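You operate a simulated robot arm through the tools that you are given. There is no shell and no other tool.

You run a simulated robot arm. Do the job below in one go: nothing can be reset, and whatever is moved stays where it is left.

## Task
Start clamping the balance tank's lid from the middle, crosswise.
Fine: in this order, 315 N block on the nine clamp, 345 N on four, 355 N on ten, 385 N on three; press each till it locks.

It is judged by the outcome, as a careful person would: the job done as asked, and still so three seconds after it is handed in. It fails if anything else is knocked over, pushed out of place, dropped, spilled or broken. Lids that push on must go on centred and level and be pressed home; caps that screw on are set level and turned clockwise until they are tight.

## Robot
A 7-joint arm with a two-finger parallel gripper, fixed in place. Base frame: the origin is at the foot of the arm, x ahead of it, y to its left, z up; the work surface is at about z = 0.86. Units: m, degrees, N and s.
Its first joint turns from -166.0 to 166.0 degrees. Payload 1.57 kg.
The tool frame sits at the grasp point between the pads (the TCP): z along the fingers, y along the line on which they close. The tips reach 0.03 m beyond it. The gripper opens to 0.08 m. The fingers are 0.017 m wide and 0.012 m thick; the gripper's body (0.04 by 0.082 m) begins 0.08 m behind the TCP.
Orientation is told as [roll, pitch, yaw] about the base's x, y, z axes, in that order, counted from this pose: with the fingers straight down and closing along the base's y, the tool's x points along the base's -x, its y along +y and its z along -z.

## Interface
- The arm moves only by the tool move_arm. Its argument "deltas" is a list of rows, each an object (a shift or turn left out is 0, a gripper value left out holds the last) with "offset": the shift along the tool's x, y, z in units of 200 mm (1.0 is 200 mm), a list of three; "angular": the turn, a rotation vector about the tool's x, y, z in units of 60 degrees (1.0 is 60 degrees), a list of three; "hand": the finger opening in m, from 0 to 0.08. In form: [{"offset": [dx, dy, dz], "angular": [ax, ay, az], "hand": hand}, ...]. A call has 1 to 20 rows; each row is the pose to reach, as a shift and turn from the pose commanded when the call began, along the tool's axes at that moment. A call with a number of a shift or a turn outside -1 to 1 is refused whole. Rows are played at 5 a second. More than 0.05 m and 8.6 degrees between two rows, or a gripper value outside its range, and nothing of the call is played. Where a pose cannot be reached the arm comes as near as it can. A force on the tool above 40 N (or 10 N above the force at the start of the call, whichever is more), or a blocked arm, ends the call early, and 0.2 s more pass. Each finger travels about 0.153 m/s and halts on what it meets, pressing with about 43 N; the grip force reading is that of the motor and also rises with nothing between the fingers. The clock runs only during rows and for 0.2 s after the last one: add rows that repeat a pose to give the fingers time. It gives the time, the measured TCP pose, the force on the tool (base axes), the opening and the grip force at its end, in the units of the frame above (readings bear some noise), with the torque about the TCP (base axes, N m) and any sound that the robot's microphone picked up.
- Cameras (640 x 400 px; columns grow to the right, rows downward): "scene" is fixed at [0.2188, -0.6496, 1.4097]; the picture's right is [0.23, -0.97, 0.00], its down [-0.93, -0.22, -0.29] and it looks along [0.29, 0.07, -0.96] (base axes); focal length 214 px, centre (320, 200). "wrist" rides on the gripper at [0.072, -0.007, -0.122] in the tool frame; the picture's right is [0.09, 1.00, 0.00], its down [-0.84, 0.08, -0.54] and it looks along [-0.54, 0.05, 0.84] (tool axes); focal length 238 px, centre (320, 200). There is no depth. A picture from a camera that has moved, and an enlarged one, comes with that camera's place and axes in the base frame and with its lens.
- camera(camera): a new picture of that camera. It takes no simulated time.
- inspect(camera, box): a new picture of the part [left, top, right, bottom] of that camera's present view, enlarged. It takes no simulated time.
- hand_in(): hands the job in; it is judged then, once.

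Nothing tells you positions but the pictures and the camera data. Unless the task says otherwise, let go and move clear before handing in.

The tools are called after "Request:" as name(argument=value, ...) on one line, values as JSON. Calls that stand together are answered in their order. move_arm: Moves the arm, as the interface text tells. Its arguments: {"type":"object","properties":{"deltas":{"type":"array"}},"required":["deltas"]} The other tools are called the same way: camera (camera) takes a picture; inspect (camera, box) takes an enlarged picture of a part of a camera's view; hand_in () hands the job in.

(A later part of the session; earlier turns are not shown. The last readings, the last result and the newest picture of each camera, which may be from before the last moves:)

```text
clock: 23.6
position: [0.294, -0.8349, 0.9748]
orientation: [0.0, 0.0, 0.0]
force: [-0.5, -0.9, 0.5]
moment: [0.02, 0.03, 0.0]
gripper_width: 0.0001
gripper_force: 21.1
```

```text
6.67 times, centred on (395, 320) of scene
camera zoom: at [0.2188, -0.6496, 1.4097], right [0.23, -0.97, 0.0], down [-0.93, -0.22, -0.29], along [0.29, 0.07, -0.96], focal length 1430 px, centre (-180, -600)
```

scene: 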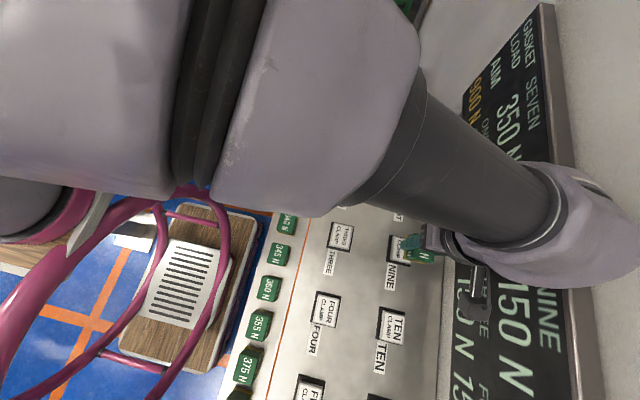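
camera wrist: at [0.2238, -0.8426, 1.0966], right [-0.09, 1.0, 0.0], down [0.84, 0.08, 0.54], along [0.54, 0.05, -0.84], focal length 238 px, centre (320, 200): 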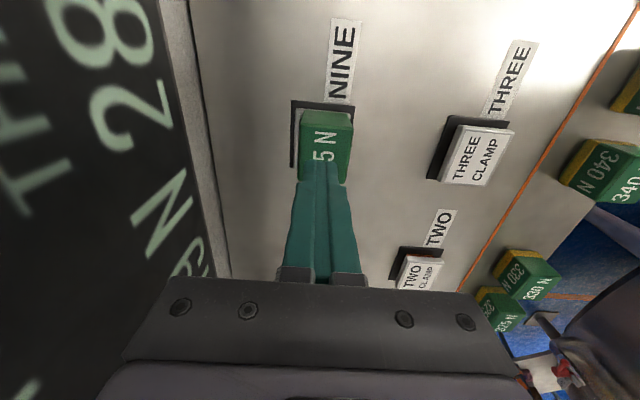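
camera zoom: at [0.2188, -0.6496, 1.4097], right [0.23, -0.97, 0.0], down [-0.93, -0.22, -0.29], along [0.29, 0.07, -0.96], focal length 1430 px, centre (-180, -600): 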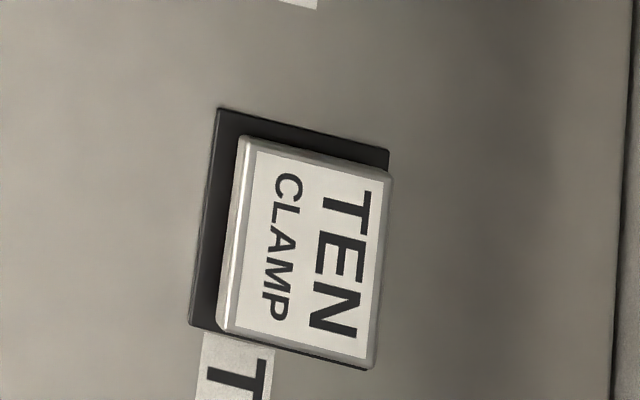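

Nine's cap is now about 9 mm lower than a free cap, and the block is level on it. To be sure it locks, I'll press down on the block's centre with closed fingers.

Request:
move_arm(deltas=[{"offset": [-0.014, 0.015, 0.0], "hand": 0.0}, {"offset": [-0.014, 0.015, 0.05]}, {"offset": [-0.014, 0.015, 0.1]}, {"offset": [-0.014, 0.015, 0.125]}, {"offset": [-0.014, 0.015, 0.125]}, {"offset": [-0.014, 0.015, 0.125]}])

Request:
inspect(camera="wrist", box=[250, 100, 390, 210])

Request:
inspect(camera="scene", box=[370, 220, 440, 280])

```text
clock: 25.0
position: [0.2977, -0.8333, 0.9501]
orientation: [-0.1, -0.1, 0.0]
force: [1.2, -0.2, 7.7]
moment: [-0.02, 0.01, -0.01]
gripper_width: 0.0
gripper_force: 21.1
```

```text
3.64 times, centred on (320, 155) of wrist
camera zoom: at [0.2274, -0.8397, 1.0729], right [-0.09, 1.0, 0.0], down [0.84, 0.08, 0.54], along [0.54, 0.05, -0.84], focal length 867 px, centre (320, 364)
```

zoom: 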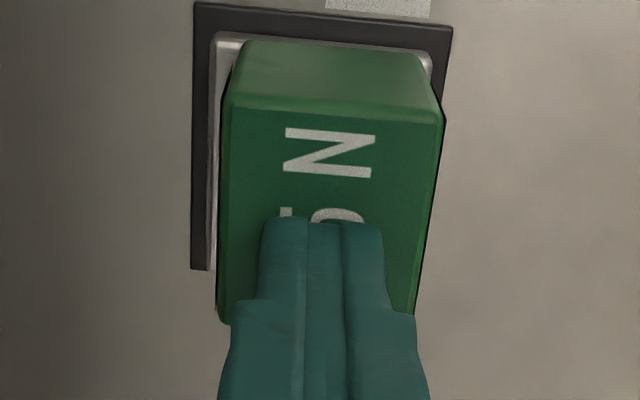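

```text
6.67 times, centred on (405, 250) of scene
camera zoom: at [0.2188, -0.6496, 1.4097], right [0.23, -0.97, 0.0], down [-0.93, -0.22, -0.29], along [0.29, 0.07, -0.96], focal length 1430 px, centre (-247, -133)
```

zoom: 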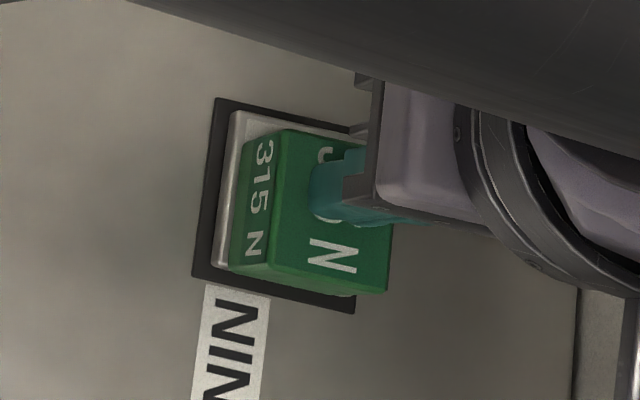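

The closed fingers touch the block top at z ≈ 0.921 with 8 N, so the key had sprung back and isn't locked yet. I'll press straight down from here.

Request:
move_arm(deltas=[{"offset": [0, 0, 0.008], "hand": 0.0}, {"offset": [0, 0, 0.016]}, {"offset": [0, 0, 0.024]}, {"offset": [0, 0, 0.032]}, {"offset": [0, 0, 0.04]}, {"offset": [0, 0, 0.04]}])

Request:
inspect(camera="wrist", box=[250, 100, 390, 210])

```text
clock: 25.9
position: [0.2988, -0.8344, 0.9498]
orientation: [-0.4, 0.0, 0.1]
force: [-0.4, 1.0, 13.2]
moment: [0.04, 0.02, 0.07]
gripper_width: 0.0002
gripper_force: 21.3
stopped in row 4: the force on the tool passed its limit at 43 N (the readings are from after the stop); the commanded pose is now the measured one
```

```text
3.64 times, centred on (320, 155) of wrist
camera zoom: at [0.2277, -0.8415, 1.0727], right [-0.09, 1.0, -0.01], down [0.84, 0.08, 0.54], along [0.54, 0.04, -0.84], focal length 867 px, centre (320, 364)
```

zoom: 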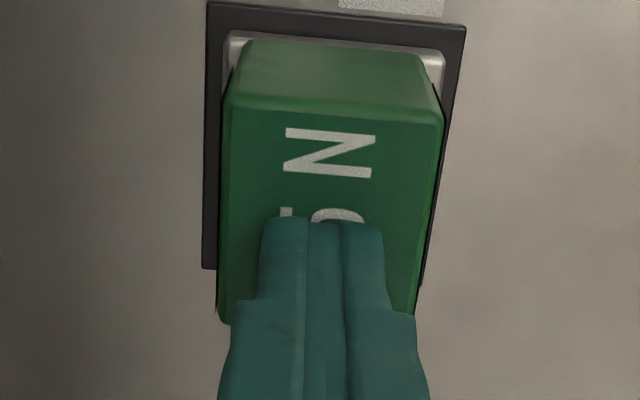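

At 43 N the block doesn't move any further and the cap stays down without load, so Nine looks locked. I'll rise clear and check it from the side as I go toward the 345 N block.

Request:
move_arm(deltas=[{"offset": [0, 0, -0.12], "hand": 0.0}, {"offset": [0, 0, -0.3], "angular": [-0.0067, 0, 0]}, {"offset": [0, 0.05, -0.45], "angular": [-0.0067, 0, 0]}, {"offset": [0.05, 0.2, -0.5], "angular": [-0.0067, 0, 0]}, {"offset": [0.12, 0.4, -0.5], "angular": [-0.0067, 0, 0]}, {"offset": [0.2, 0.6, -0.5], "angular": [-0.0067, 0, 0], "hand": 0.08}, {"offset": [0.29, 0.8, -0.5], "angular": [-0.0067, 0, 0]}, {"offset": [0.36, 1.0, -0.5], "angular": [-0.0067, 0, 0]}, {"offset": [0.36, 1.0, -0.5], "angular": [-0.0067, 0, 0]}])

Request:
camera(camera="wrist")

Request:
camera(camera="scene")

Request:
inspect(camera="scene", box=[370, 210, 440, 270])

```text
clock: 27.9
position: [0.2273, -0.6375, 1.0493]
orientation: [0.2, 0.0, -0.1]
force: [-0.6, -1.5, 0.0]
moment: [-0.01, -0.02, 0.04]
gripper_width: 0.0801
gripper_force: 0.0
```

```text
taken
camera wrist: at [0.1564, -0.6446, 1.1727], right [-0.09, 1.0, 0.0], down [0.84, 0.07, 0.54], along [0.54, 0.05, -0.84], focal length 238 px, centre (320, 200)
```

wrist: 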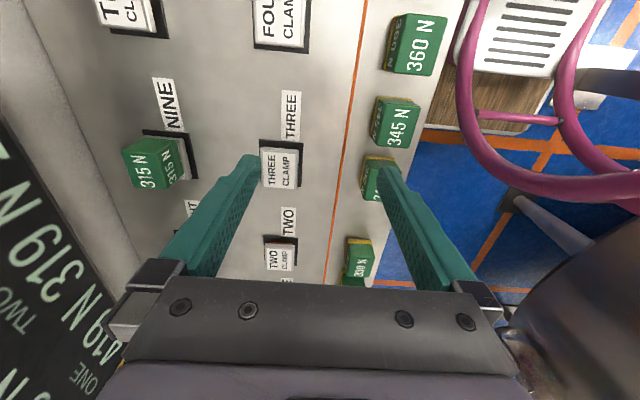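

```text
taken
```

scene: 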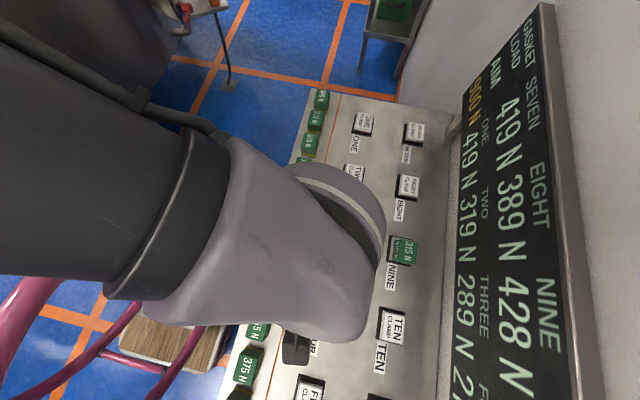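

```text
6.67 times, centred on (405, 240) of scene
camera zoom: at [0.2188, -0.6496, 1.4097], right [0.23, -0.97, 0.0], down [-0.93, -0.22, -0.29], along [0.29, 0.07, -0.96], focal length 1430 px, centre (-247, -67)
```

zoom: 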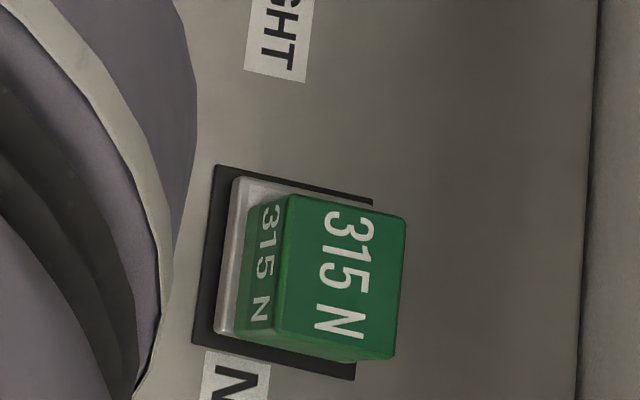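

The board now reads higher loads around Nine (428 N, up from 150 N), which confirms that Nine is engaged. Next I'll move over the 345 N block near (0.223, -0.548).

Request:
move_arm(deltas=[{"offset": [0.01, 0.2, 0], "hand": 0.08}, {"offset": [0.02, 0.4, 0.05]}, {"offset": [0.025, 0.448, 0.15]}, {"offset": [0.025, 0.448, 0.27]}, {"offset": [0.025, 0.448, 0.27]}, {"offset": [0.025, 0.448, 0.27]}])

Request:
inspect(camera="wrist", box=[220, 60, 420, 200])

Request:
camera(camera="scene")

```text
clock: 29.3
position: [0.222, -0.5445, 0.9917]
orientation: [0.2, 0.0, -0.1]
force: [-0.7, -0.1, -0.3]
moment: [0.02, 0.0, -0.01]
gripper_width: 0.0797
gripper_force: 0.1
```

```text
2.86 times, centred on (320, 130) of wrist
camera zoom: at [0.1514, -0.5517, 1.1159], right [-0.09, 1.0, 0.0], down [0.84, 0.07, 0.54], along [0.54, 0.05, -0.84], focal length 681 px, centre (320, 400)
```

zoom: 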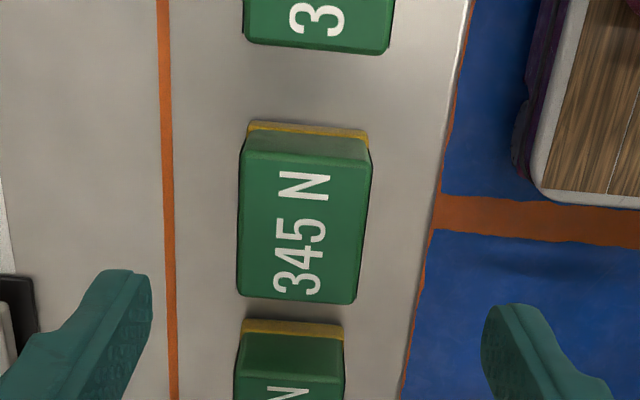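

```text
taken
```

scene: 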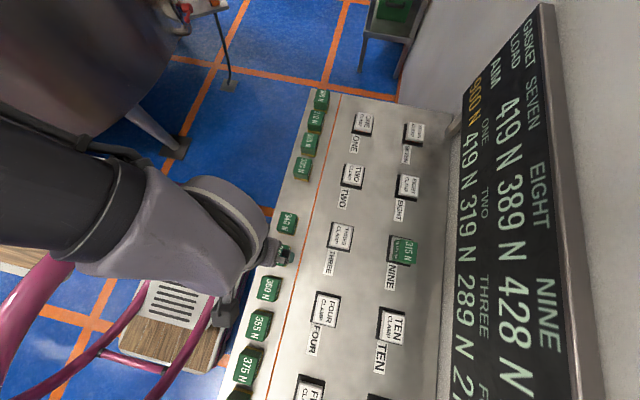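

The 345 N block's centre is at about (0.224, -0.551). I'll shift, square the tool and lower around it.

Request:
move_arm(deltas=[{"offset": [-0.003, -0.0325, 0.05], "angular": [0.0033, 0, 0], "hand": 0.08}, {"offset": [-0.003, -0.0325, 0.15], "angular": [0.0033, 0, 0]}, {"offset": [-0.003, -0.0325, 0.25], "angular": [0.0033, 0, 0]}, {"offset": [-0.003, -0.0325, 0.35], "angular": [0.0033, 0, 0]}, {"offset": [-0.003, -0.0325, 0.43], "angular": [0.0033, 0, 0]}, {"offset": [-0.003, -0.0325, 0.477], "angular": [0.0033, 0, 0]}, {"offset": [-0.003, -0.0325, 0.477], "angular": [0.0033, 0, 0]}, {"offset": [-0.003, -0.0325, 0.477], "angular": [0.0033, 0, 0]}])

Request:
inspect(camera="wrist", box=[220, 110, 420, 250])

```text
clock: 31.1
position: [0.2224, -0.55, 0.8985]
orientation: [0.0, -0.1, -0.2]
force: [-1.1, -1.0, 0.4]
moment: [0.01, 0.01, -0.04]
gripper_width: 0.08
gripper_force: 0.1
```

```text
2.86 times, centred on (320, 180) of wrist
camera zoom: at [0.1517, -0.5571, 1.0223], right [-0.09, 1.0, 0.0], down [0.84, 0.08, 0.54], along [0.54, 0.05, -0.84], focal length 681 px, centre (320, 257)
```

zoom: 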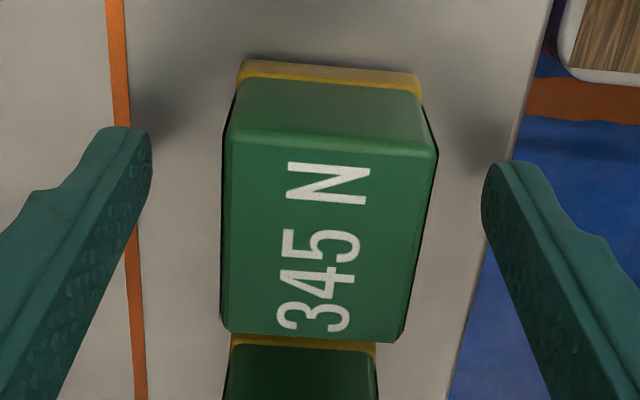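

The 345 N block is centred between the fingers. I'll close, settle and lift.

Request:
move_arm(deltas=[{"hand": 0.05}, {"hand": 0.03}, {"hand": 0.02}, {"hand": 0.02}, {"offset": [0, 0, -0.03], "hand": 0.02}, {"offset": [0, 0, -0.12]}, {"offset": [0, 0, -0.3]}, {"offset": [0, 0, -0.5]}, {"offset": [0, 0, -0.5]}])

Request:
inspect(camera="wrist", box=[220, 80, 420, 220])

```text
clock: 33.1
position: [0.2229, -0.5532, 0.9979]
orientation: [0.1, -0.1, -0.2]
force: [-0.3, -0.1, -1.6]
moment: [-0.03, 0.03, 0.0]
gripper_width: 0.0394
gripper_force: 43.0
```

```text
2.86 times, centred on (320, 150) of wrist
camera zoom: at [0.1527, -0.5603, 1.12], right [-0.09, 1.0, 0.0], down [0.84, 0.08, 0.54], along [0.54, 0.05, -0.84], focal length 681 px, centre (320, 343)
```

zoom: 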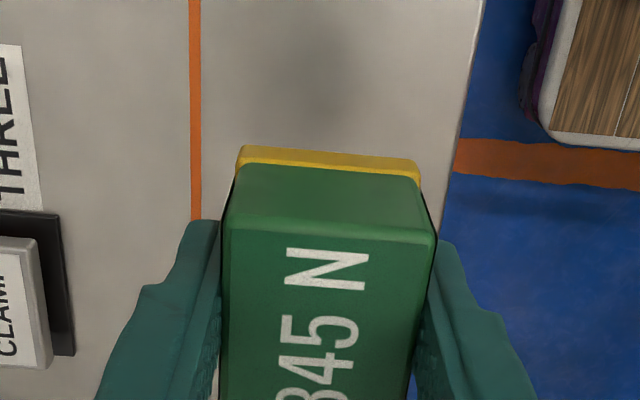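

The 345 N block is held. I'll carry it to above the Four clamp, near (0.136, -0.687).

Request:
move_arm(deltas=[{"offset": [0.07, -0.1, 0], "hand": 0.02}, {"offset": [0.18, -0.27, 0]}, {"offset": [0.29, -0.44, 0]}, {"offset": [0.4, -0.6, 0]}, {"offset": [0.4435, -0.6685, 0]}, {"offset": [0.4435, -0.6685, 0]}, {"offset": [0.4435, -0.6685, 0]}])

Request:
inspect(camera="wrist", box=[220, 80, 420, 220])

Request:
camera(camera="wrist")

```text
clock: 34.7
position: [0.1311, -0.6874, 0.9962]
orientation: [0.0, 0.0, 0.0]
force: [-0.4, -0.2, -0.2]
moment: [0.02, -0.04, 0.02]
gripper_width: 0.0394
gripper_force: 43.3
```

```text
2.86 times, centred on (320, 150) of wrist
camera zoom: at [0.061, -0.6936, 1.1196], right [-0.09, 1.0, 0.0], down [0.84, 0.08, 0.54], along [0.54, 0.05, -0.84], focal length 681 px, centre (320, 343)
```

zoom: 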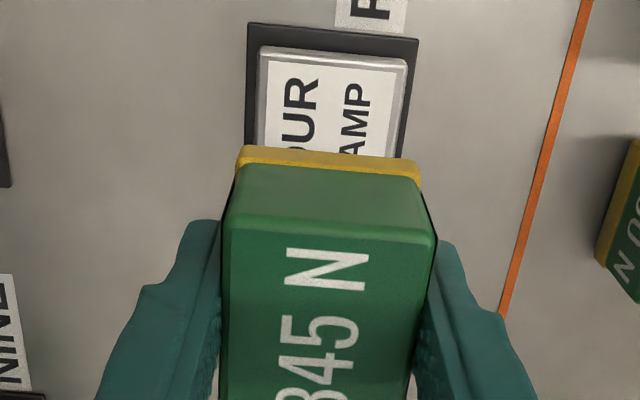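

```text
taken
camera wrist: at [0.061, -0.6936, 1.1196], right [-0.09, 1.0, 0.0], down [0.84, 0.08, 0.54], along [0.54, 0.05, -0.84], focal length 238 px, centre (320, 200)
```

wrist: 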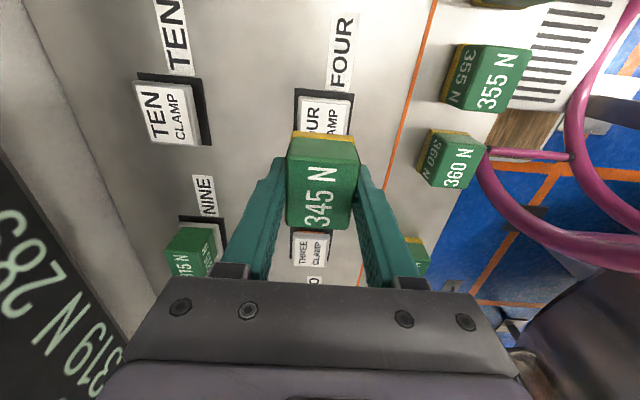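

Four's cap centre is at about (0.130, -0.6855). I need to move back about 5.5 mm in x and 1 mm in y, then lower to just above the cap.

Request:
move_arm(deltas=[{"offset": [0.0275, 0.005, 0], "hand": 0.02}, {"offset": [0.0275, 0.005, 0.09]}, {"offset": [0.0275, 0.005, 0.18]}, {"offset": [0.0275, 0.005, 0.26]}, {"offset": [0.0275, 0.005, 0.3]}, {"offset": [0.0275, 0.005, 0.3]}, {"offset": [0.0275, 0.005, 0.3]}])

Request:
inspect(camera="wrist", box=[220, 80, 420, 220])

```text
clock: 36.3
position: [0.1282, -0.6823, 0.9361]
orientation: [0.0, 0.0, 0.0]
force: [-0.3, -0.4, -1.3]
moment: [0.03, -0.02, 0.0]
gripper_width: 0.0392
gripper_force: 42.5
```

```text
2.86 times, centred on (320, 150) of wrist
camera zoom: at [0.0576, -0.6893, 1.06], right [-0.09, 1.0, 0.0], down [0.84, 0.08, 0.54], along [0.54, 0.05, -0.84], focal length 681 px, centre (320, 343)
```

zoom: 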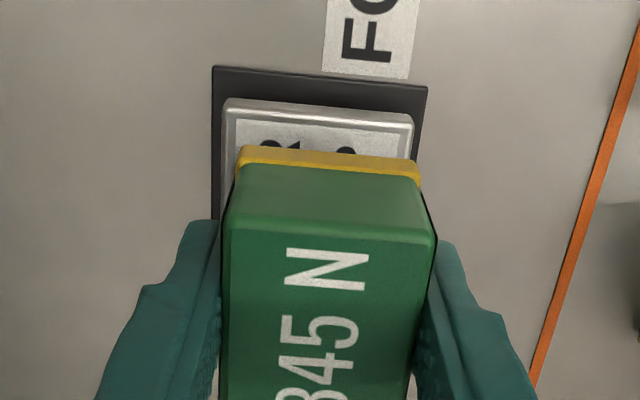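

It's close now. The cap centre is 3 mm toward -y and I need 2 mm back in x, so I'll correct and come down to near contact.

Request:
move_arm(deltas=[{"offset": [0.01, -0.015, 0], "hand": 0.02}, {"offset": [0.01, -0.015, 0.02]}, {"offset": [0.01, -0.015, 0.04]}, {"offset": [0.01, -0.015, 0.055]}, {"offset": [0.01, -0.015, 0.055]}, {"offset": [0.01, -0.015, 0.055]}])

Request:
inspect(camera="wrist", box=[220, 80, 420, 220])

```text
clock: 37.7
position: [0.1266, -0.6865, 0.9267]
orientation: [0.0, 0.0, 0.0]
force: [0.7, -0.2, -0.2]
moment: [0.0, 0.02, 0.03]
gripper_width: 0.0394
gripper_force: 43.1
```

```text
2.86 times, centred on (320, 150) of wrist
camera zoom: at [0.0562, -0.6934, 1.0496], right [-0.09, 1.0, 0.0], down [0.84, 0.08, 0.54], along [0.54, 0.05, -0.84], focal length 681 px, centre (320, 343)
```

zoom: 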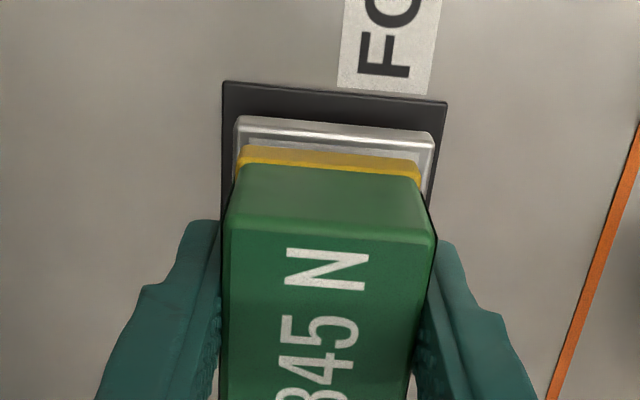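

The alignment is within 1 mm. I'll make a tiny correction and press down in small steps.

Request:
move_arm(deltas=[{"offset": [0.005, 0.003, 0.008], "hand": 0.02}, {"offset": [0.005, 0.003, 0.016]}, {"offset": [0.005, 0.003, 0.024]}, {"offset": [0.005, 0.003, 0.032]}, {"offset": [0.005, 0.003, 0.04]}, {"offset": [0.005, 0.003, 0.048]}, {"offset": [0.005, 0.003, 0.056]}, {"offset": [0.005, 0.003, 0.062]}, {"offset": [0.005, 0.003, 0.062]}])

Request:
inspect(camera="wrist", box=[220, 80, 420, 220])

Request:
inspect(camera="scene", box=[430, 0, 640, 400])

```text
clock: 39.7
position: [0.1251, -0.6856, 0.9153]
orientation: [-0.1, -0.1, -0.1]
force: [-1.5, 1.0, 4.1]
moment: [0.05, 0.01, 0.0]
gripper_width: 0.0393
gripper_force: 42.3
```

```text
2.86 times, centred on (320, 150) of wrist
camera zoom: at [0.0548, -0.6924, 1.0381], right [-0.09, 1.0, 0.0], down [0.84, 0.08, 0.54], along [0.54, 0.05, -0.84], focal length 681 px, centre (320, 343)
```

zoom: 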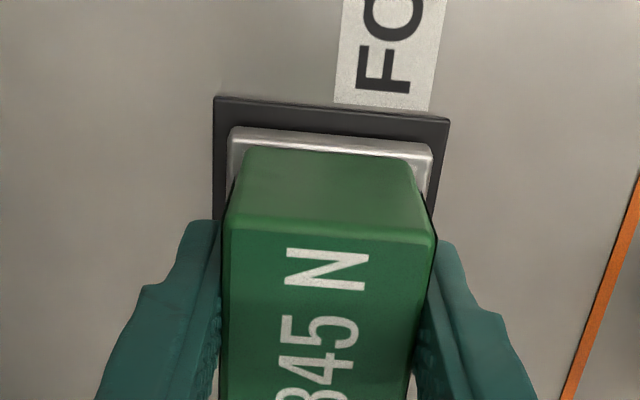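

```text
1.00 times, centred on (535, 200) of scene (not enlarged: the box is as wide or as high as the picture)
camera zoom: at [0.2188, -0.6496, 1.4097], right [0.23, -0.97, 0.0], down [-0.93, -0.22, -0.29], along [0.29, 0.07, -0.96], focal length 214 px, centre (105, 200)
```

zoom: 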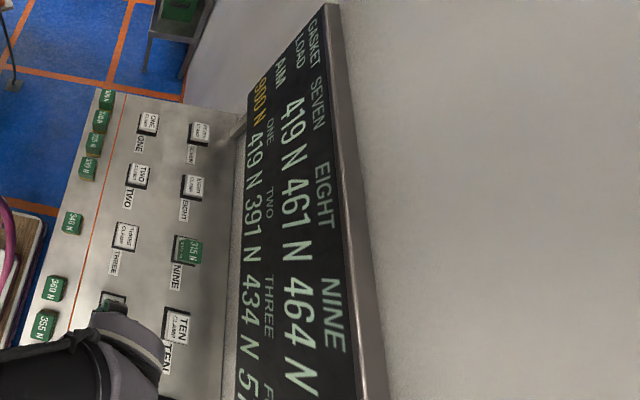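

The board jumped again (Four now reads in the 570s), so Four is engaging. I'll press it down to its stop, short of where the grip would slip.

Request:
move_arm(deltas=[{"offset": [0, 0, 0.006], "hand": 0.02}, {"offset": [0, 0, 0.012]}, {"offset": [0, 0, 0.018]}, {"offset": [0, 0, 0.024]}, {"offset": [0, 0, 0.03]}, {"offset": [0, 0, 0.034]}, {"offset": [0, 0, 0.034]}])

Request:
inspect(camera="wrist", box=[220, 80, 420, 220])

```text
clock: 41.3
position: [0.1252, -0.6864, 0.9084]
orientation: [-0.2, 0.0, 0.0]
force: [2.3, -9.9, 34.8]
moment: [-0.05, 0.03, 0.0]
gripper_width: 0.0393
gripper_force: 42.6
```

```text
2.86 times, centred on (320, 150) of wrist
camera zoom: at [0.0549, -0.6925, 1.0314], right [-0.09, 1.0, 0.0], down [0.84, 0.08, 0.54], along [0.54, 0.05, -0.84], focal length 681 px, centre (320, 343)
```

zoom: 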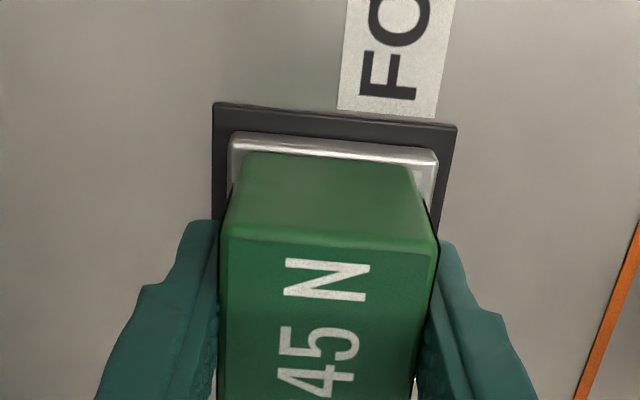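

Four is at its stop at about 35 N. I'll ease off, let go and rise clear.

Request:
move_arm(deltas=[{"offset": [0, 0, -0.006], "hand": 0.02}, {"offset": [0, 0, -0.012]}, {"offset": [0, 0, -0.012], "hand": 0.042}, {"offset": [0, 0, -0.012], "hand": 0.06}, {"offset": [0, 0, -0.012], "hand": 0.08}, {"offset": [0, 0, -0.03], "hand": 0.08}, {"offset": [0, 0, -0.1]}, {"offset": [0, 0, -0.2]}, {"offset": [0, 0, -0.34]}, {"offset": [0, 0, -0.34], "hand": 0.03}, {"offset": [0, 0, -0.34], "hand": 0.0}, {"offset": [0, 0, -0.34], "hand": 0.0}])

Request:
inspect(camera="wrist", box=[240, 60, 400, 180])

Request:
camera(camera="scene")

```text
clock: 43.9
position: [0.1249, -0.6853, 0.9759]
orientation: [0.0, -0.1, -0.2]
force: [0.2, 0.6, -0.4]
moment: [0.03, -0.03, 0.0]
gripper_width: 0.0
gripper_force: 21.6
```

```text
3.33 times, centred on (320, 120) of wrist
camera zoom: at [0.0548, -0.6911, 1.0991], right [-0.09, 1.0, 0.0], down [0.84, 0.08, 0.54], along [0.54, 0.05, -0.84], focal length 794 px, centre (320, 467)
```

zoom: 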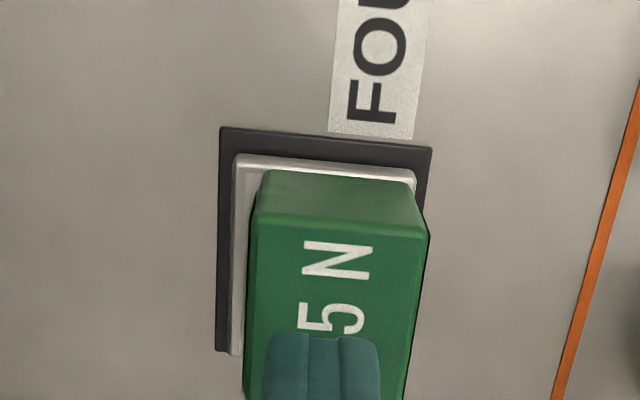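

```text
taken
```

scene: 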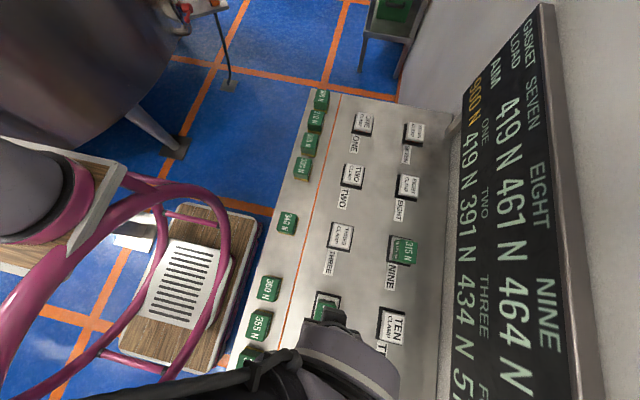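

The loads hold after release. The 345 N block sits about 3 mm off-centre toward +y, so I'll first press its top with closed fingers to make sure the lock is home, then check and re-centre it.

Request:
move_arm(deltas=[{"offset": [-0.0135, 0.012, 0.0], "hand": 0.0}, {"offset": [-0.0135, 0.012, 0.05]}, {"offset": [-0.0135, 0.012, 0.1]}, {"offset": [-0.0135, 0.012, 0.12]}, {"offset": [-0.0135, 0.012, 0.13]}, {"offset": [-0.0135, 0.012, 0.136]}, {"offset": [-0.0135, 0.012, 0.142]}, {"offset": [-0.0135, 0.012, 0.146]}, {"offset": [-0.0135, 0.012, 0.15]}])

Request:
inspect(camera="wrist", box=[250, 100, 390, 210])

```text
clock: 45.8
position: [0.128, -0.6849, 0.9501]
orientation: [-0.4, -0.1, 0.0]
force: [1.5, 3.1, 14.2]
moment: [0.1, -0.04, -0.02]
gripper_width: 0.0
gripper_force: 21.0
stopped in row 9: the force on the tool passed its limit at 43 N (the readings are from after the stop); the commanded pose is now the measured one
```

```text
3.64 times, centred on (320, 155) of wrist
camera zoom: at [0.0578, -0.6914, 1.0727], right [-0.09, 1.0, -0.01], down [0.84, 0.08, 0.54], along [0.54, 0.04, -0.84], focal length 867 px, centre (320, 364)
```

zoom: 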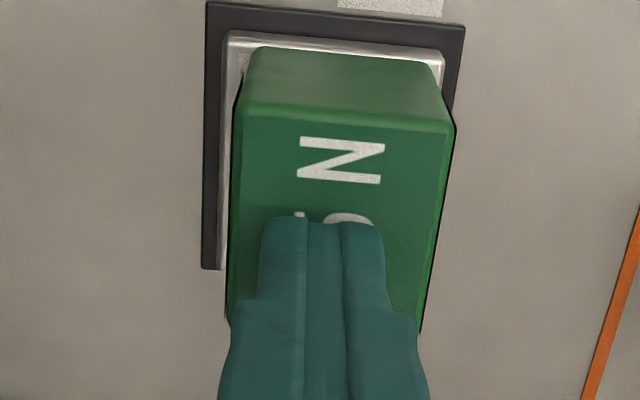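

A hard stop at 43 N with no further travel, so Four is home. I'll rise, open, and prepare to nudge the block to the middle of the cap with the fingers.

Request:
move_arm(deltas=[{"offset": [0, 0, -0.08], "hand": 0.0}, {"offset": [0, -0.005, -0.2], "angular": [-0.005, 0, 0]}, {"offset": [0, -0.005, -0.22], "angular": [-0.005, 0, 0], "hand": 0.04}, {"offset": [0, -0.005, -0.22], "angular": [-0.005, 0, 0], "hand": 0.08}, {"offset": [0, -0.005, -0.22], "angular": [-0.005, 0, 0], "hand": 0.08}, {"offset": [0, -0.005, -0.22], "angular": [-0.005, 0, 0], "hand": 0.08}])

Request:
inspect(camera="wrist", box=[220, 60, 420, 200])

```text
clock: 47.1
position: [0.1296, -0.6847, 0.9901]
orientation: [0.1, 0.0, -0.1]
force: [0.0, 0.4, 0.3]
moment: [0.02, 0.0, 0.02]
gripper_width: 0.0801
gripper_force: 0.0
```

```text
2.86 times, centred on (320, 130) of wrist
camera zoom: at [0.0585, -0.6919, 1.114], right [-0.09, 1.0, 0.0], down [0.84, 0.08, 0.54], along [0.54, 0.05, -0.84], focal length 681 px, centre (320, 400)
```

zoom: 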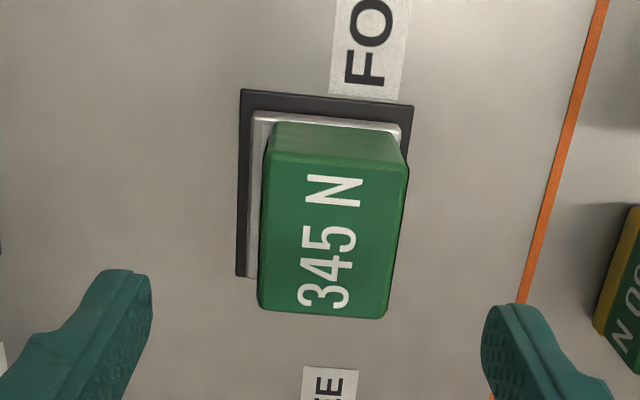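

The block is about 3 mm off toward +y and 3 mm short in x, still fully on the cap. I'll straddle it, close on it, slide it to the middle without lifting, and let go.

Request:
move_arm(deltas=[{"offset": [0.0125, -0.004, 0.1], "hand": 0.08}, {"offset": [0.0125, -0.004, 0.2]}, {"offset": [0.0125, -0.004, 0.3]}, {"offset": [0.0125, -0.004, 0.36]}, {"offset": [0.0125, -0.004, 0.37]}, {"offset": [0.0125, -0.004, 0.37]}, {"offset": [0.0125, -0.004, 0.37], "hand": 0.06}, {"offset": [0.0125, -0.004, 0.37], "hand": 0.045}, {"offset": [0.0125, -0.004, 0.37], "hand": 0.038}, {"offset": [0.0125, -0.004, 0.37], "hand": 0.038}, {"offset": [0.005, -0.004, 0.37], "hand": 0.038}, {"offset": [-0.0025, -0.004, 0.37], "hand": 0.038}, {"offset": [-0.0025, -0.004, 0.37], "hand": 0.038}])

Request:
inspect(camera="wrist", box=[220, 80, 420, 220])

```text
clock: 50.0
position: [0.1289, -0.6869, 0.917]
orientation: [0.2, -0.1, 0.0]
force: [-0.6, -0.3, 0.6]
moment: [-0.03, 0.0, 0.01]
gripper_width: 0.0395
gripper_force: 43.0
```

```text
2.86 times, centred on (320, 150) of wrist
camera zoom: at [0.0586, -0.6942, 1.0407], right [-0.09, 1.0, 0.0], down [0.84, 0.08, 0.54], along [0.54, 0.05, -0.84], focal length 681 px, centre (320, 343)
```

zoom: 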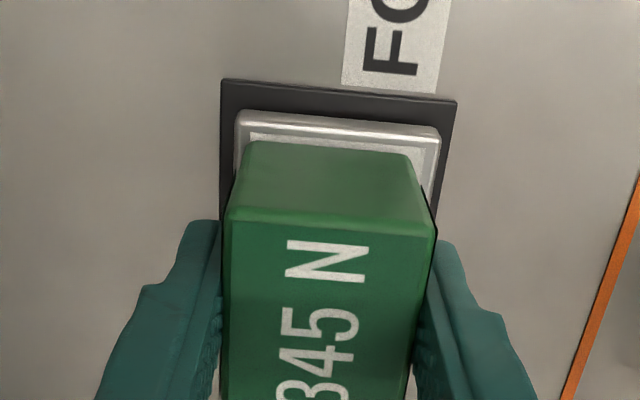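

The block is now within about 1 mm in y but about 2.5 mm too far in +x. I'll slide it back slightly, then let go and rise.

Request:
move_arm(deltas=[{"offset": [0.006, 0.003, 0], "hand": 0.038}, {"offset": [0.0125, 0.006, 0], "hand": 0.038}, {"offset": [0.0125, 0.006, 0], "hand": 0.038}, {"offset": [0.0125, 0.006, 0], "hand": 0.043}, {"offset": [0.0125, 0.006, 0], "hand": 0.05}, {"offset": [0.0125, 0.006, 0], "hand": 0.07}, {"offset": [0.0125, 0.006, 0], "hand": 0.08}, {"offset": [0.0125, 0.006, -0.1]}, {"offset": [0.0125, 0.006, -0.22]}, {"offset": [0.0125, 0.006, -0.4]}, {"offset": [0.0125, 0.006, -0.4]}])

Request:
inspect(camera="wrist", box=[220, 60, 420, 200])

```text
clock: 52.4
position: [0.1238, -0.6863, 0.9986]
orientation: [0.1, 0.0, 0.0]
force: [0.3, -0.6, -0.2]
moment: [0.02, 0.0, -0.02]
gripper_width: 0.0802
gripper_force: 0.2
```

```text
2.86 times, centred on (320, 130) of wrist
camera zoom: at [0.0541, -0.6928, 1.1215], right [-0.09, 1.0, 0.0], down [0.84, 0.08, 0.54], along [0.54, 0.05, -0.84], focal length 681 px, centre (320, 400)
```

zoom: 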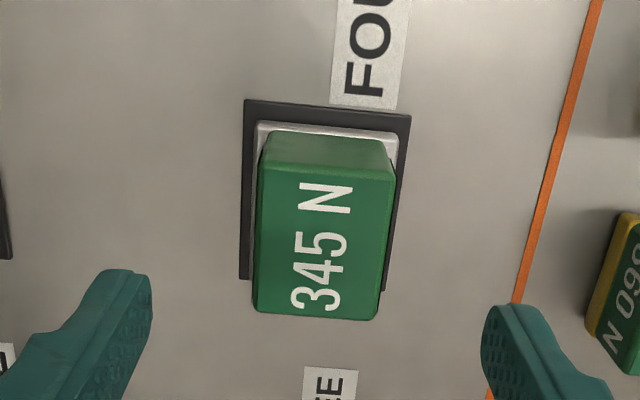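

The 345 N block is now well centred on Four. Next I'll go for the 355 N block, near (0.070, -0.552).

Request:
move_arm(deltas=[{"offset": [0.05, 0.1, -0.02], "hand": 0.08}, {"offset": [0.12, 0.28, -0.02]}, {"offset": [0.19, 0.46, 0]}, {"offset": [0.26, 0.62, 0]}, {"offset": [0.278, 0.67, 0]}, {"offset": [0.278, 0.67, 0]}, {"offset": [0.278, 0.67, 0]}])

Request:
inspect(camera="wrist", box=[220, 60, 420, 200])

Request:
camera(camera="wrist")

Request:
camera(camera="scene")

```text
clock: 54.0
position: [0.0705, -0.5519, 0.998]
orientation: [0.1, 0.0, 0.0]
force: [-0.7, -0.1, 0.1]
moment: [0.01, -0.01, -0.03]
gripper_width: 0.0798
gripper_force: 0.1
```

```text
2.86 times, centred on (320, 130) of wrist
camera zoom: at [-0.0005, -0.5592, 1.1207], right [-0.09, 1.0, 0.0], down [0.84, 0.08, 0.54], along [0.54, 0.05, -0.84], focal length 681 px, centre (320, 400)
```

zoom: 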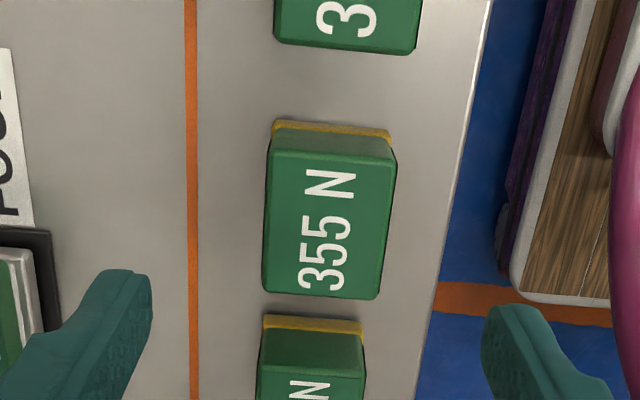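

```text
taken
camera wrist: at [-0.0005, -0.5592, 1.1207], right [-0.09, 1.0, 0.0], down [0.84, 0.08, 0.54], along [0.54, 0.05, -0.84], focal length 238 px, centre (320, 200)
```

wrist: 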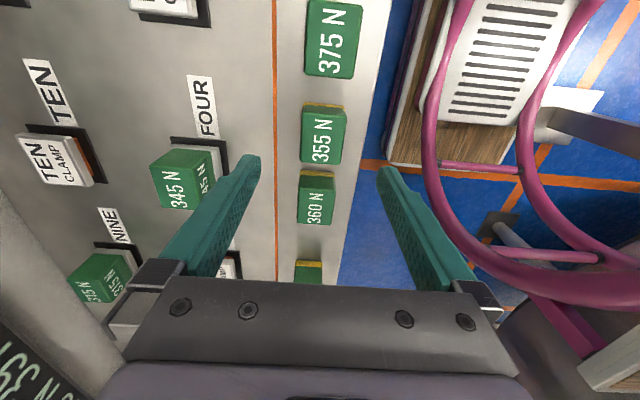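

```text
taken
```

scene: 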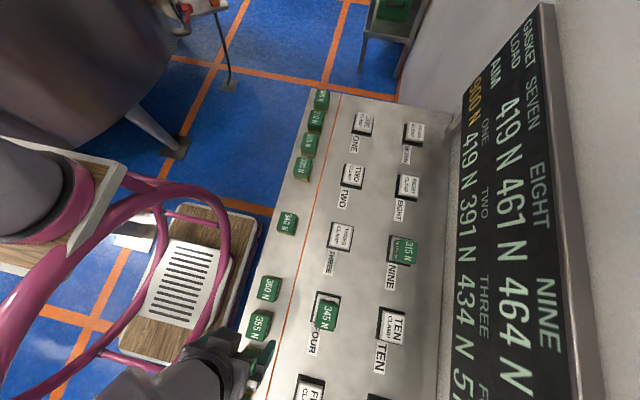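

I'll check the Four and Nine blocks from here (level and orange band hidden) and measure the 355 N block.

Request:
inspect(camera="scene", box=[290, 270, 370, 350])

Request:
inspect(camera="wrist", box=[0, 90, 240, 300])

```text
5.00 times, centred on (330, 310) of scene
camera zoom: at [0.2188, -0.6496, 1.4097], right [0.23, -0.97, 0.0], down [-0.93, -0.22, -0.29], along [0.29, 0.07, -0.96], focal length 1072 px, centre (270, -350)
```

zoom: 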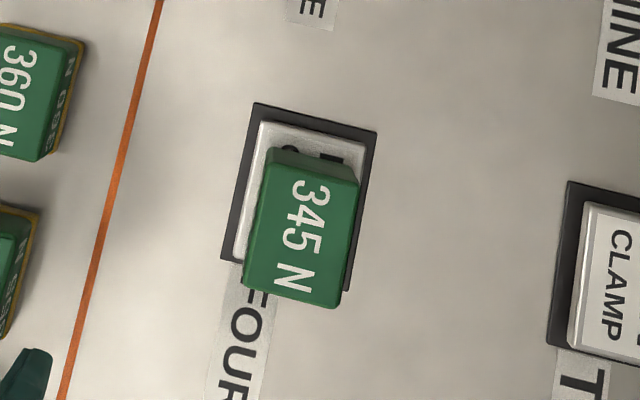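

```text
1.90 times, centred on (120, 195) of wrist
camera zoom: at [-0.0005, -0.5592, 1.1207], right [-0.09, 1.0, 0.0], down [0.84, 0.08, 0.54], along [0.54, 0.05, -0.84], focal length 454 px, centre (701, 210)
```

zoom: 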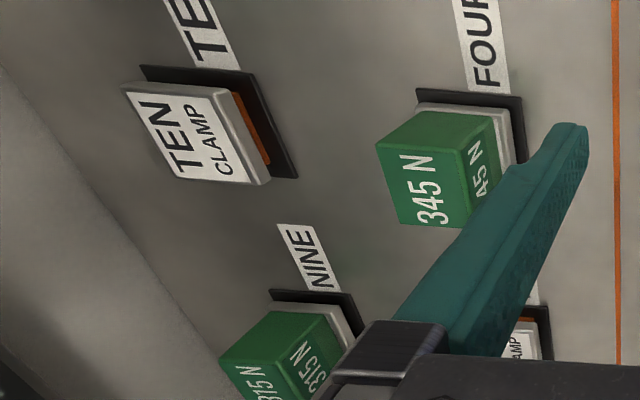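

Nine and Four both show no orange band now, unlike the free clamps, so both are locked. The 355 N block's centre is at about (0.072, -0.5505). I'll lower around it.

Request:
move_arm(deltas=[{"offset": [-0.005, 0.009, 0.05], "hand": 0.08}, {"offset": [-0.005, 0.009, 0.15]}, {"offset": [-0.005, 0.009, 0.25]}, {"offset": [-0.005, 0.009, 0.36]}, {"offset": [-0.005, 0.009, 0.45]}, {"offset": [-0.005, 0.009, 0.5]}, {"offset": [-0.005, 0.009, 0.5]}, {"offset": [-0.005, 0.009, 0.5]}])

Request:
inspect(camera="wrist", box=[220, 110, 420, 250])

```text
clock: 55.8
position: [0.0733, -0.5498, 0.8986]
orientation: [0.1, -0.1, -0.2]
force: [0.1, 0.4, 0.0]
moment: [-0.01, 0.0, 0.01]
gripper_width: 0.0801
gripper_force: 0.1
```

```text
2.86 times, centred on (320, 180) of wrist
camera zoom: at [0.0026, -0.5568, 1.0211], right [-0.09, 1.0, 0.0], down [0.84, 0.08, 0.54], along [0.54, 0.05, -0.84], focal length 681 px, centre (320, 257)
```

zoom: 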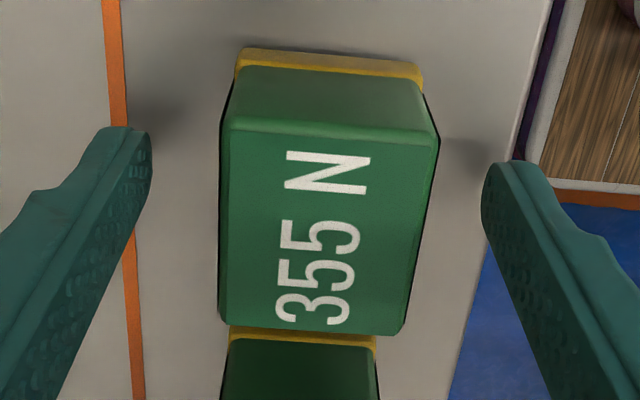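

Centred in y, about 2 mm off in x. I'll adjust, close and lift.

Request:
move_arm(deltas=[{"offset": [0.01, 0, 0], "hand": 0.08}, {"offset": [0.01, 0, 0], "hand": 0.06}, {"offset": [0.01, 0, 0], "hand": 0.03}, {"offset": [0.01, 0, 0], "hand": 0.02}, {"offset": [0.01, 0, 0], "hand": 0.02}, {"offset": [0.01, 0, -0.03], "hand": 0.02}, {"offset": [0.01, 0, -0.12]}, {"offset": [0.01, 0, -0.3]}, {"offset": [0.01, 0, -0.5]}, {"offset": [0.01, 0, -0.5]}])

Request:
inspect(camera="wrist", box=[220, 80, 420, 220])

```text
clock: 58.0
position: [0.0727, -0.5535, 0.9986]
orientation: [0.1, -0.1, -0.1]
force: [0.6, 0.1, -0.7]
moment: [0.02, -0.01, 0.0]
gripper_width: 0.0393
gripper_force: 43.2
```

```text
2.86 times, centred on (320, 150) of wrist
camera zoom: at [0.002, -0.5597, 1.122], right [-0.09, 1.0, 0.0], down [0.84, 0.08, 0.54], along [0.54, 0.05, -0.84], focal length 681 px, centre (320, 343)
```

zoom: 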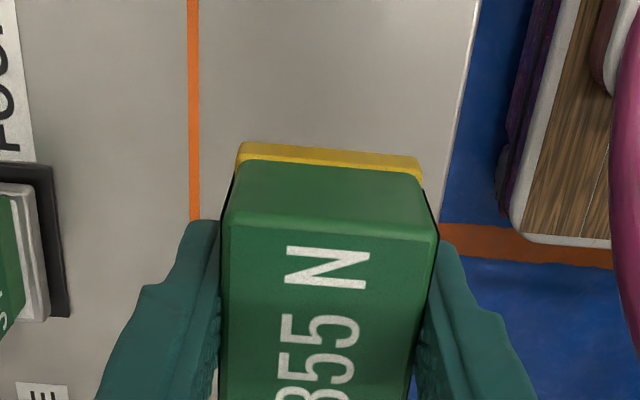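

The 355 N block is held. I'll carry it over toward Ten, passing well above the Four block.

Request:
move_arm(deltas=[{"offset": [-0.03, -0.12, -0.03], "hand": 0.02}, {"offset": [-0.08, -0.32, -0.03]}, {"offset": [-0.13, -0.54, -0.03]}, {"offset": [-0.18, -0.76, -0.03]}, {"offset": [-0.22, -0.94, -0.02]}, {"offset": [-0.24, -1.0, 0]}, {"offset": [-0.24, -1.0, 0]}])

Request:
move_arm(deltas=[{"offset": [-0.01, -0.1, 0], "hand": 0.02}, {"offset": [-0.025, -0.25, 0]}, {"offset": [-0.035, -0.38, 0]}, {"offset": [-0.035, -0.41, 0]}, {"offset": [-0.035, -0.41, 0]}, {"offset": [-0.035, -0.41, 0]}])

Request:
inspect(camera="wrist", box=[220, 80, 420, 220])

Request:
camera(camera="scene")

```text
clock: 59.5
position: [0.118, -0.7482, 0.9991]
orientation: [0.1, 0.0, -0.1]
force: [-0.4, 0.2, -0.6]
moment: [0.01, -0.02, -0.01]
gripper_width: 0.039
gripper_force: 43.0
```

```text
clock: 61.0
position: [0.1248, -0.8322, 1.0008]
orientation: [0.0, 0.0, 0.0]
force: [-0.2, -0.9, -1.1]
moment: [0.01, -0.01, 0.01]
gripper_width: 0.0393
gripper_force: 42.7
```

```text
2.86 times, centred on (320, 150) of wrist
camera zoom: at [0.054, -0.8384, 1.1232], right [-0.09, 1.0, 0.0], down [0.84, 0.08, 0.54], along [0.54, 0.05, -0.84], focal length 681 px, centre (320, 343)
```

zoom: 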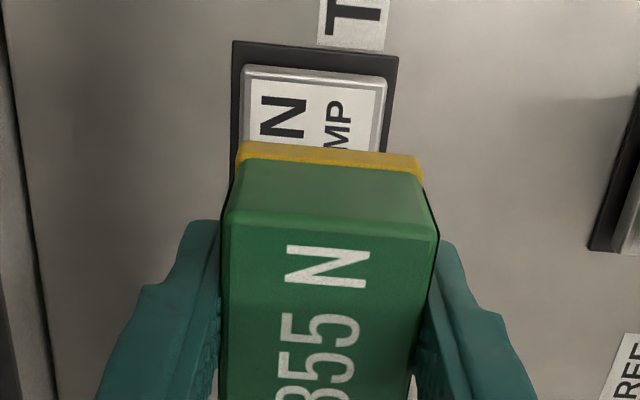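

```text
taken
```

scene: 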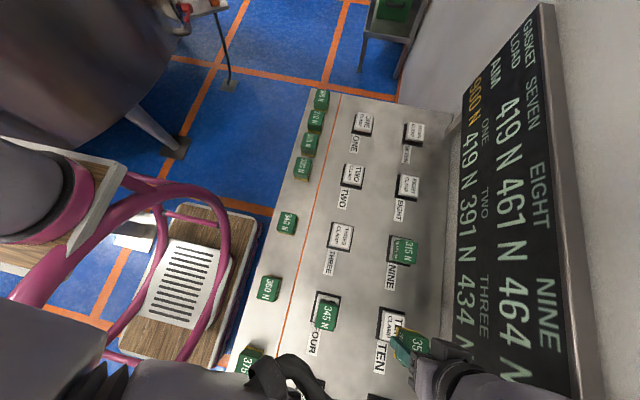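

Ten's cap centre is 4.5 mm farther toward -y and about 3 mm farther in x. I'll correct and lower close to the cap.

Request:
move_arm(deltas=[{"offset": [-0.014, -0.0225, 0], "hand": 0.02}, {"offset": [-0.014, -0.0225, 0.09]}, {"offset": [-0.014, -0.0225, 0.18]}, {"offset": [-0.014, -0.0225, 0.26]}, {"offset": [-0.014, -0.0225, 0.31]}, {"offset": [-0.014, -0.0225, 0.31]}, {"offset": [-0.014, -0.0225, 0.31]}])

Request:
inspect(camera="wrist", box=[220, 80, 420, 220])

```text
clock: 62.5
position: [0.1284, -0.8362, 0.9374]
orientation: [0.1, -0.2, 0.0]
force: [0.6, -0.5, 0.1]
moment: [-0.02, -0.03, 0.01]
gripper_width: 0.0394
gripper_force: 43.2
```

```text
2.86 times, centred on (320, 150) of wrist
camera zoom: at [0.058, -0.8432, 1.0597], right [-0.09, 1.0, 0.0], down [0.84, 0.08, 0.54], along [0.54, 0.05, -0.84], focal length 681 px, centre (320, 343)
```

zoom: 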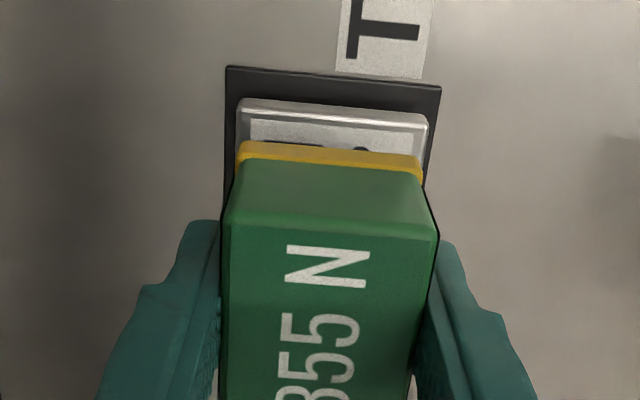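

Alignment in y is good, and I'll bring x back 2 mm. Then I'll lower onto Ten and begin pressing in small steps.

Request:
move_arm(deltas=[{"offset": [0.01, 0.002, 0], "hand": 0.02}, {"offset": [0.01, 0.002, 0.015]}, {"offset": [0.01, 0.002, 0.03]}, {"offset": [0.01, 0.002, 0.045]}, {"offset": [0.01, 0.002, 0.055]}, {"offset": [0.01, 0.002, 0.06]}, {"offset": [0.01, 0.002, 0.06]}])

Request:
inspect(camera="wrist", box=[220, 80, 420, 220])

```text
clock: 64.2
position: [0.1254, -0.8357, 0.9234]
orientation: [0.1, -0.1, -0.1]
force: [0.3, -0.8, -1.4]
moment: [-0.03, 0.0, -0.01]
gripper_width: 0.0396
gripper_force: 43.3
```

```text
2.86 times, centred on (320, 150) of wrist
camera zoom: at [0.0549, -0.8423, 1.0475], right [-0.09, 1.0, 0.0], down [0.84, 0.08, 0.54], along [0.54, 0.05, -0.84], focal length 681 px, centre (320, 343)
```

zoom: 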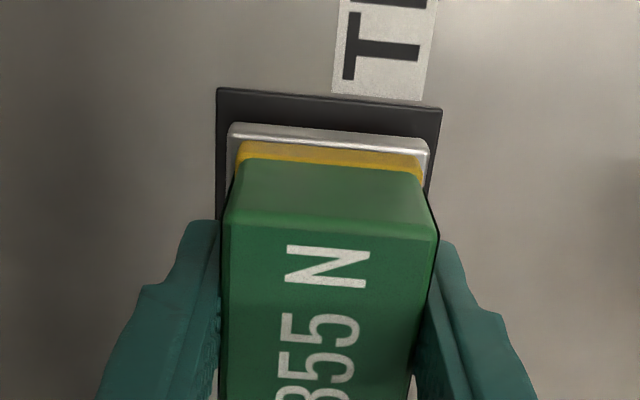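

The block is well centred over Ten. I'll press down in small steps.

Request:
move_arm(deltas=[{"offset": [-0.003, 0, 0.008], "hand": 0.02}, {"offset": [-0.003, 0, 0.016]}, {"offset": [-0.003, 0, 0.024]}, {"offset": [-0.003, 0, 0.032]}, {"offset": [-0.003, 0, 0.04]}, {"offset": [-0.003, 0, 0.048]}, {"offset": [-0.003, 0, 0.052]}, {"offset": [-0.003, 0, 0.052]}])

Request:
inspect(camera="wrist", box=[220, 80, 420, 220])

Request:
inspect(camera="scene", box=[430, 0, 640, 400])

```text
clock: 66.0
position: [0.1261, -0.8354, 0.9135]
orientation: [0.2, 0.0, -0.1]
force: [0.5, -0.8, 3.8]
moment: [-0.06, -0.05, 0.04]
gripper_width: 0.0391
gripper_force: 43.5
```

```text
2.86 times, centred on (320, 150) of wrist
camera zoom: at [0.055, -0.8429, 1.0374], right [-0.09, 1.0, 0.0], down [0.84, 0.08, 0.54], along [0.54, 0.05, -0.84], focal length 681 px, centre (320, 343)
```

zoom: 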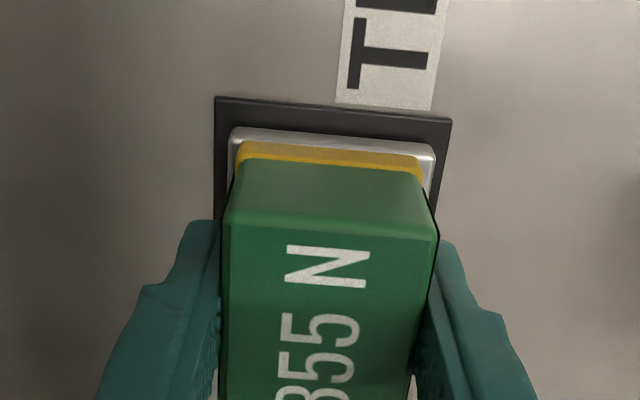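

```text
1.00 times, centred on (535, 200) of scene (not enlarged: the box is as wide or as high as the picture)
camera zoom: at [0.2188, -0.6496, 1.4097], right [0.23, -0.97, 0.0], down [-0.93, -0.22, -0.29], along [0.29, 0.07, -0.96], focal length 214 px, centre (105, 200)
```

zoom: 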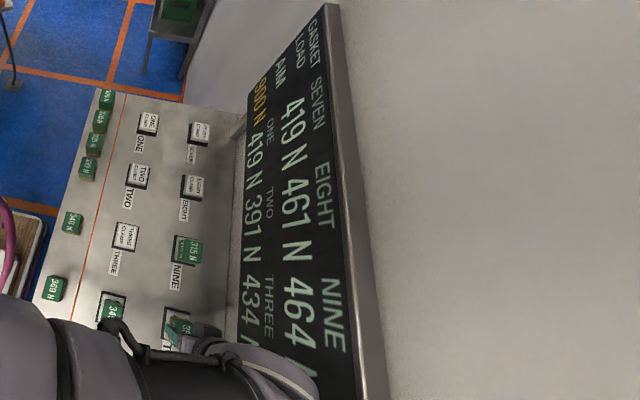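

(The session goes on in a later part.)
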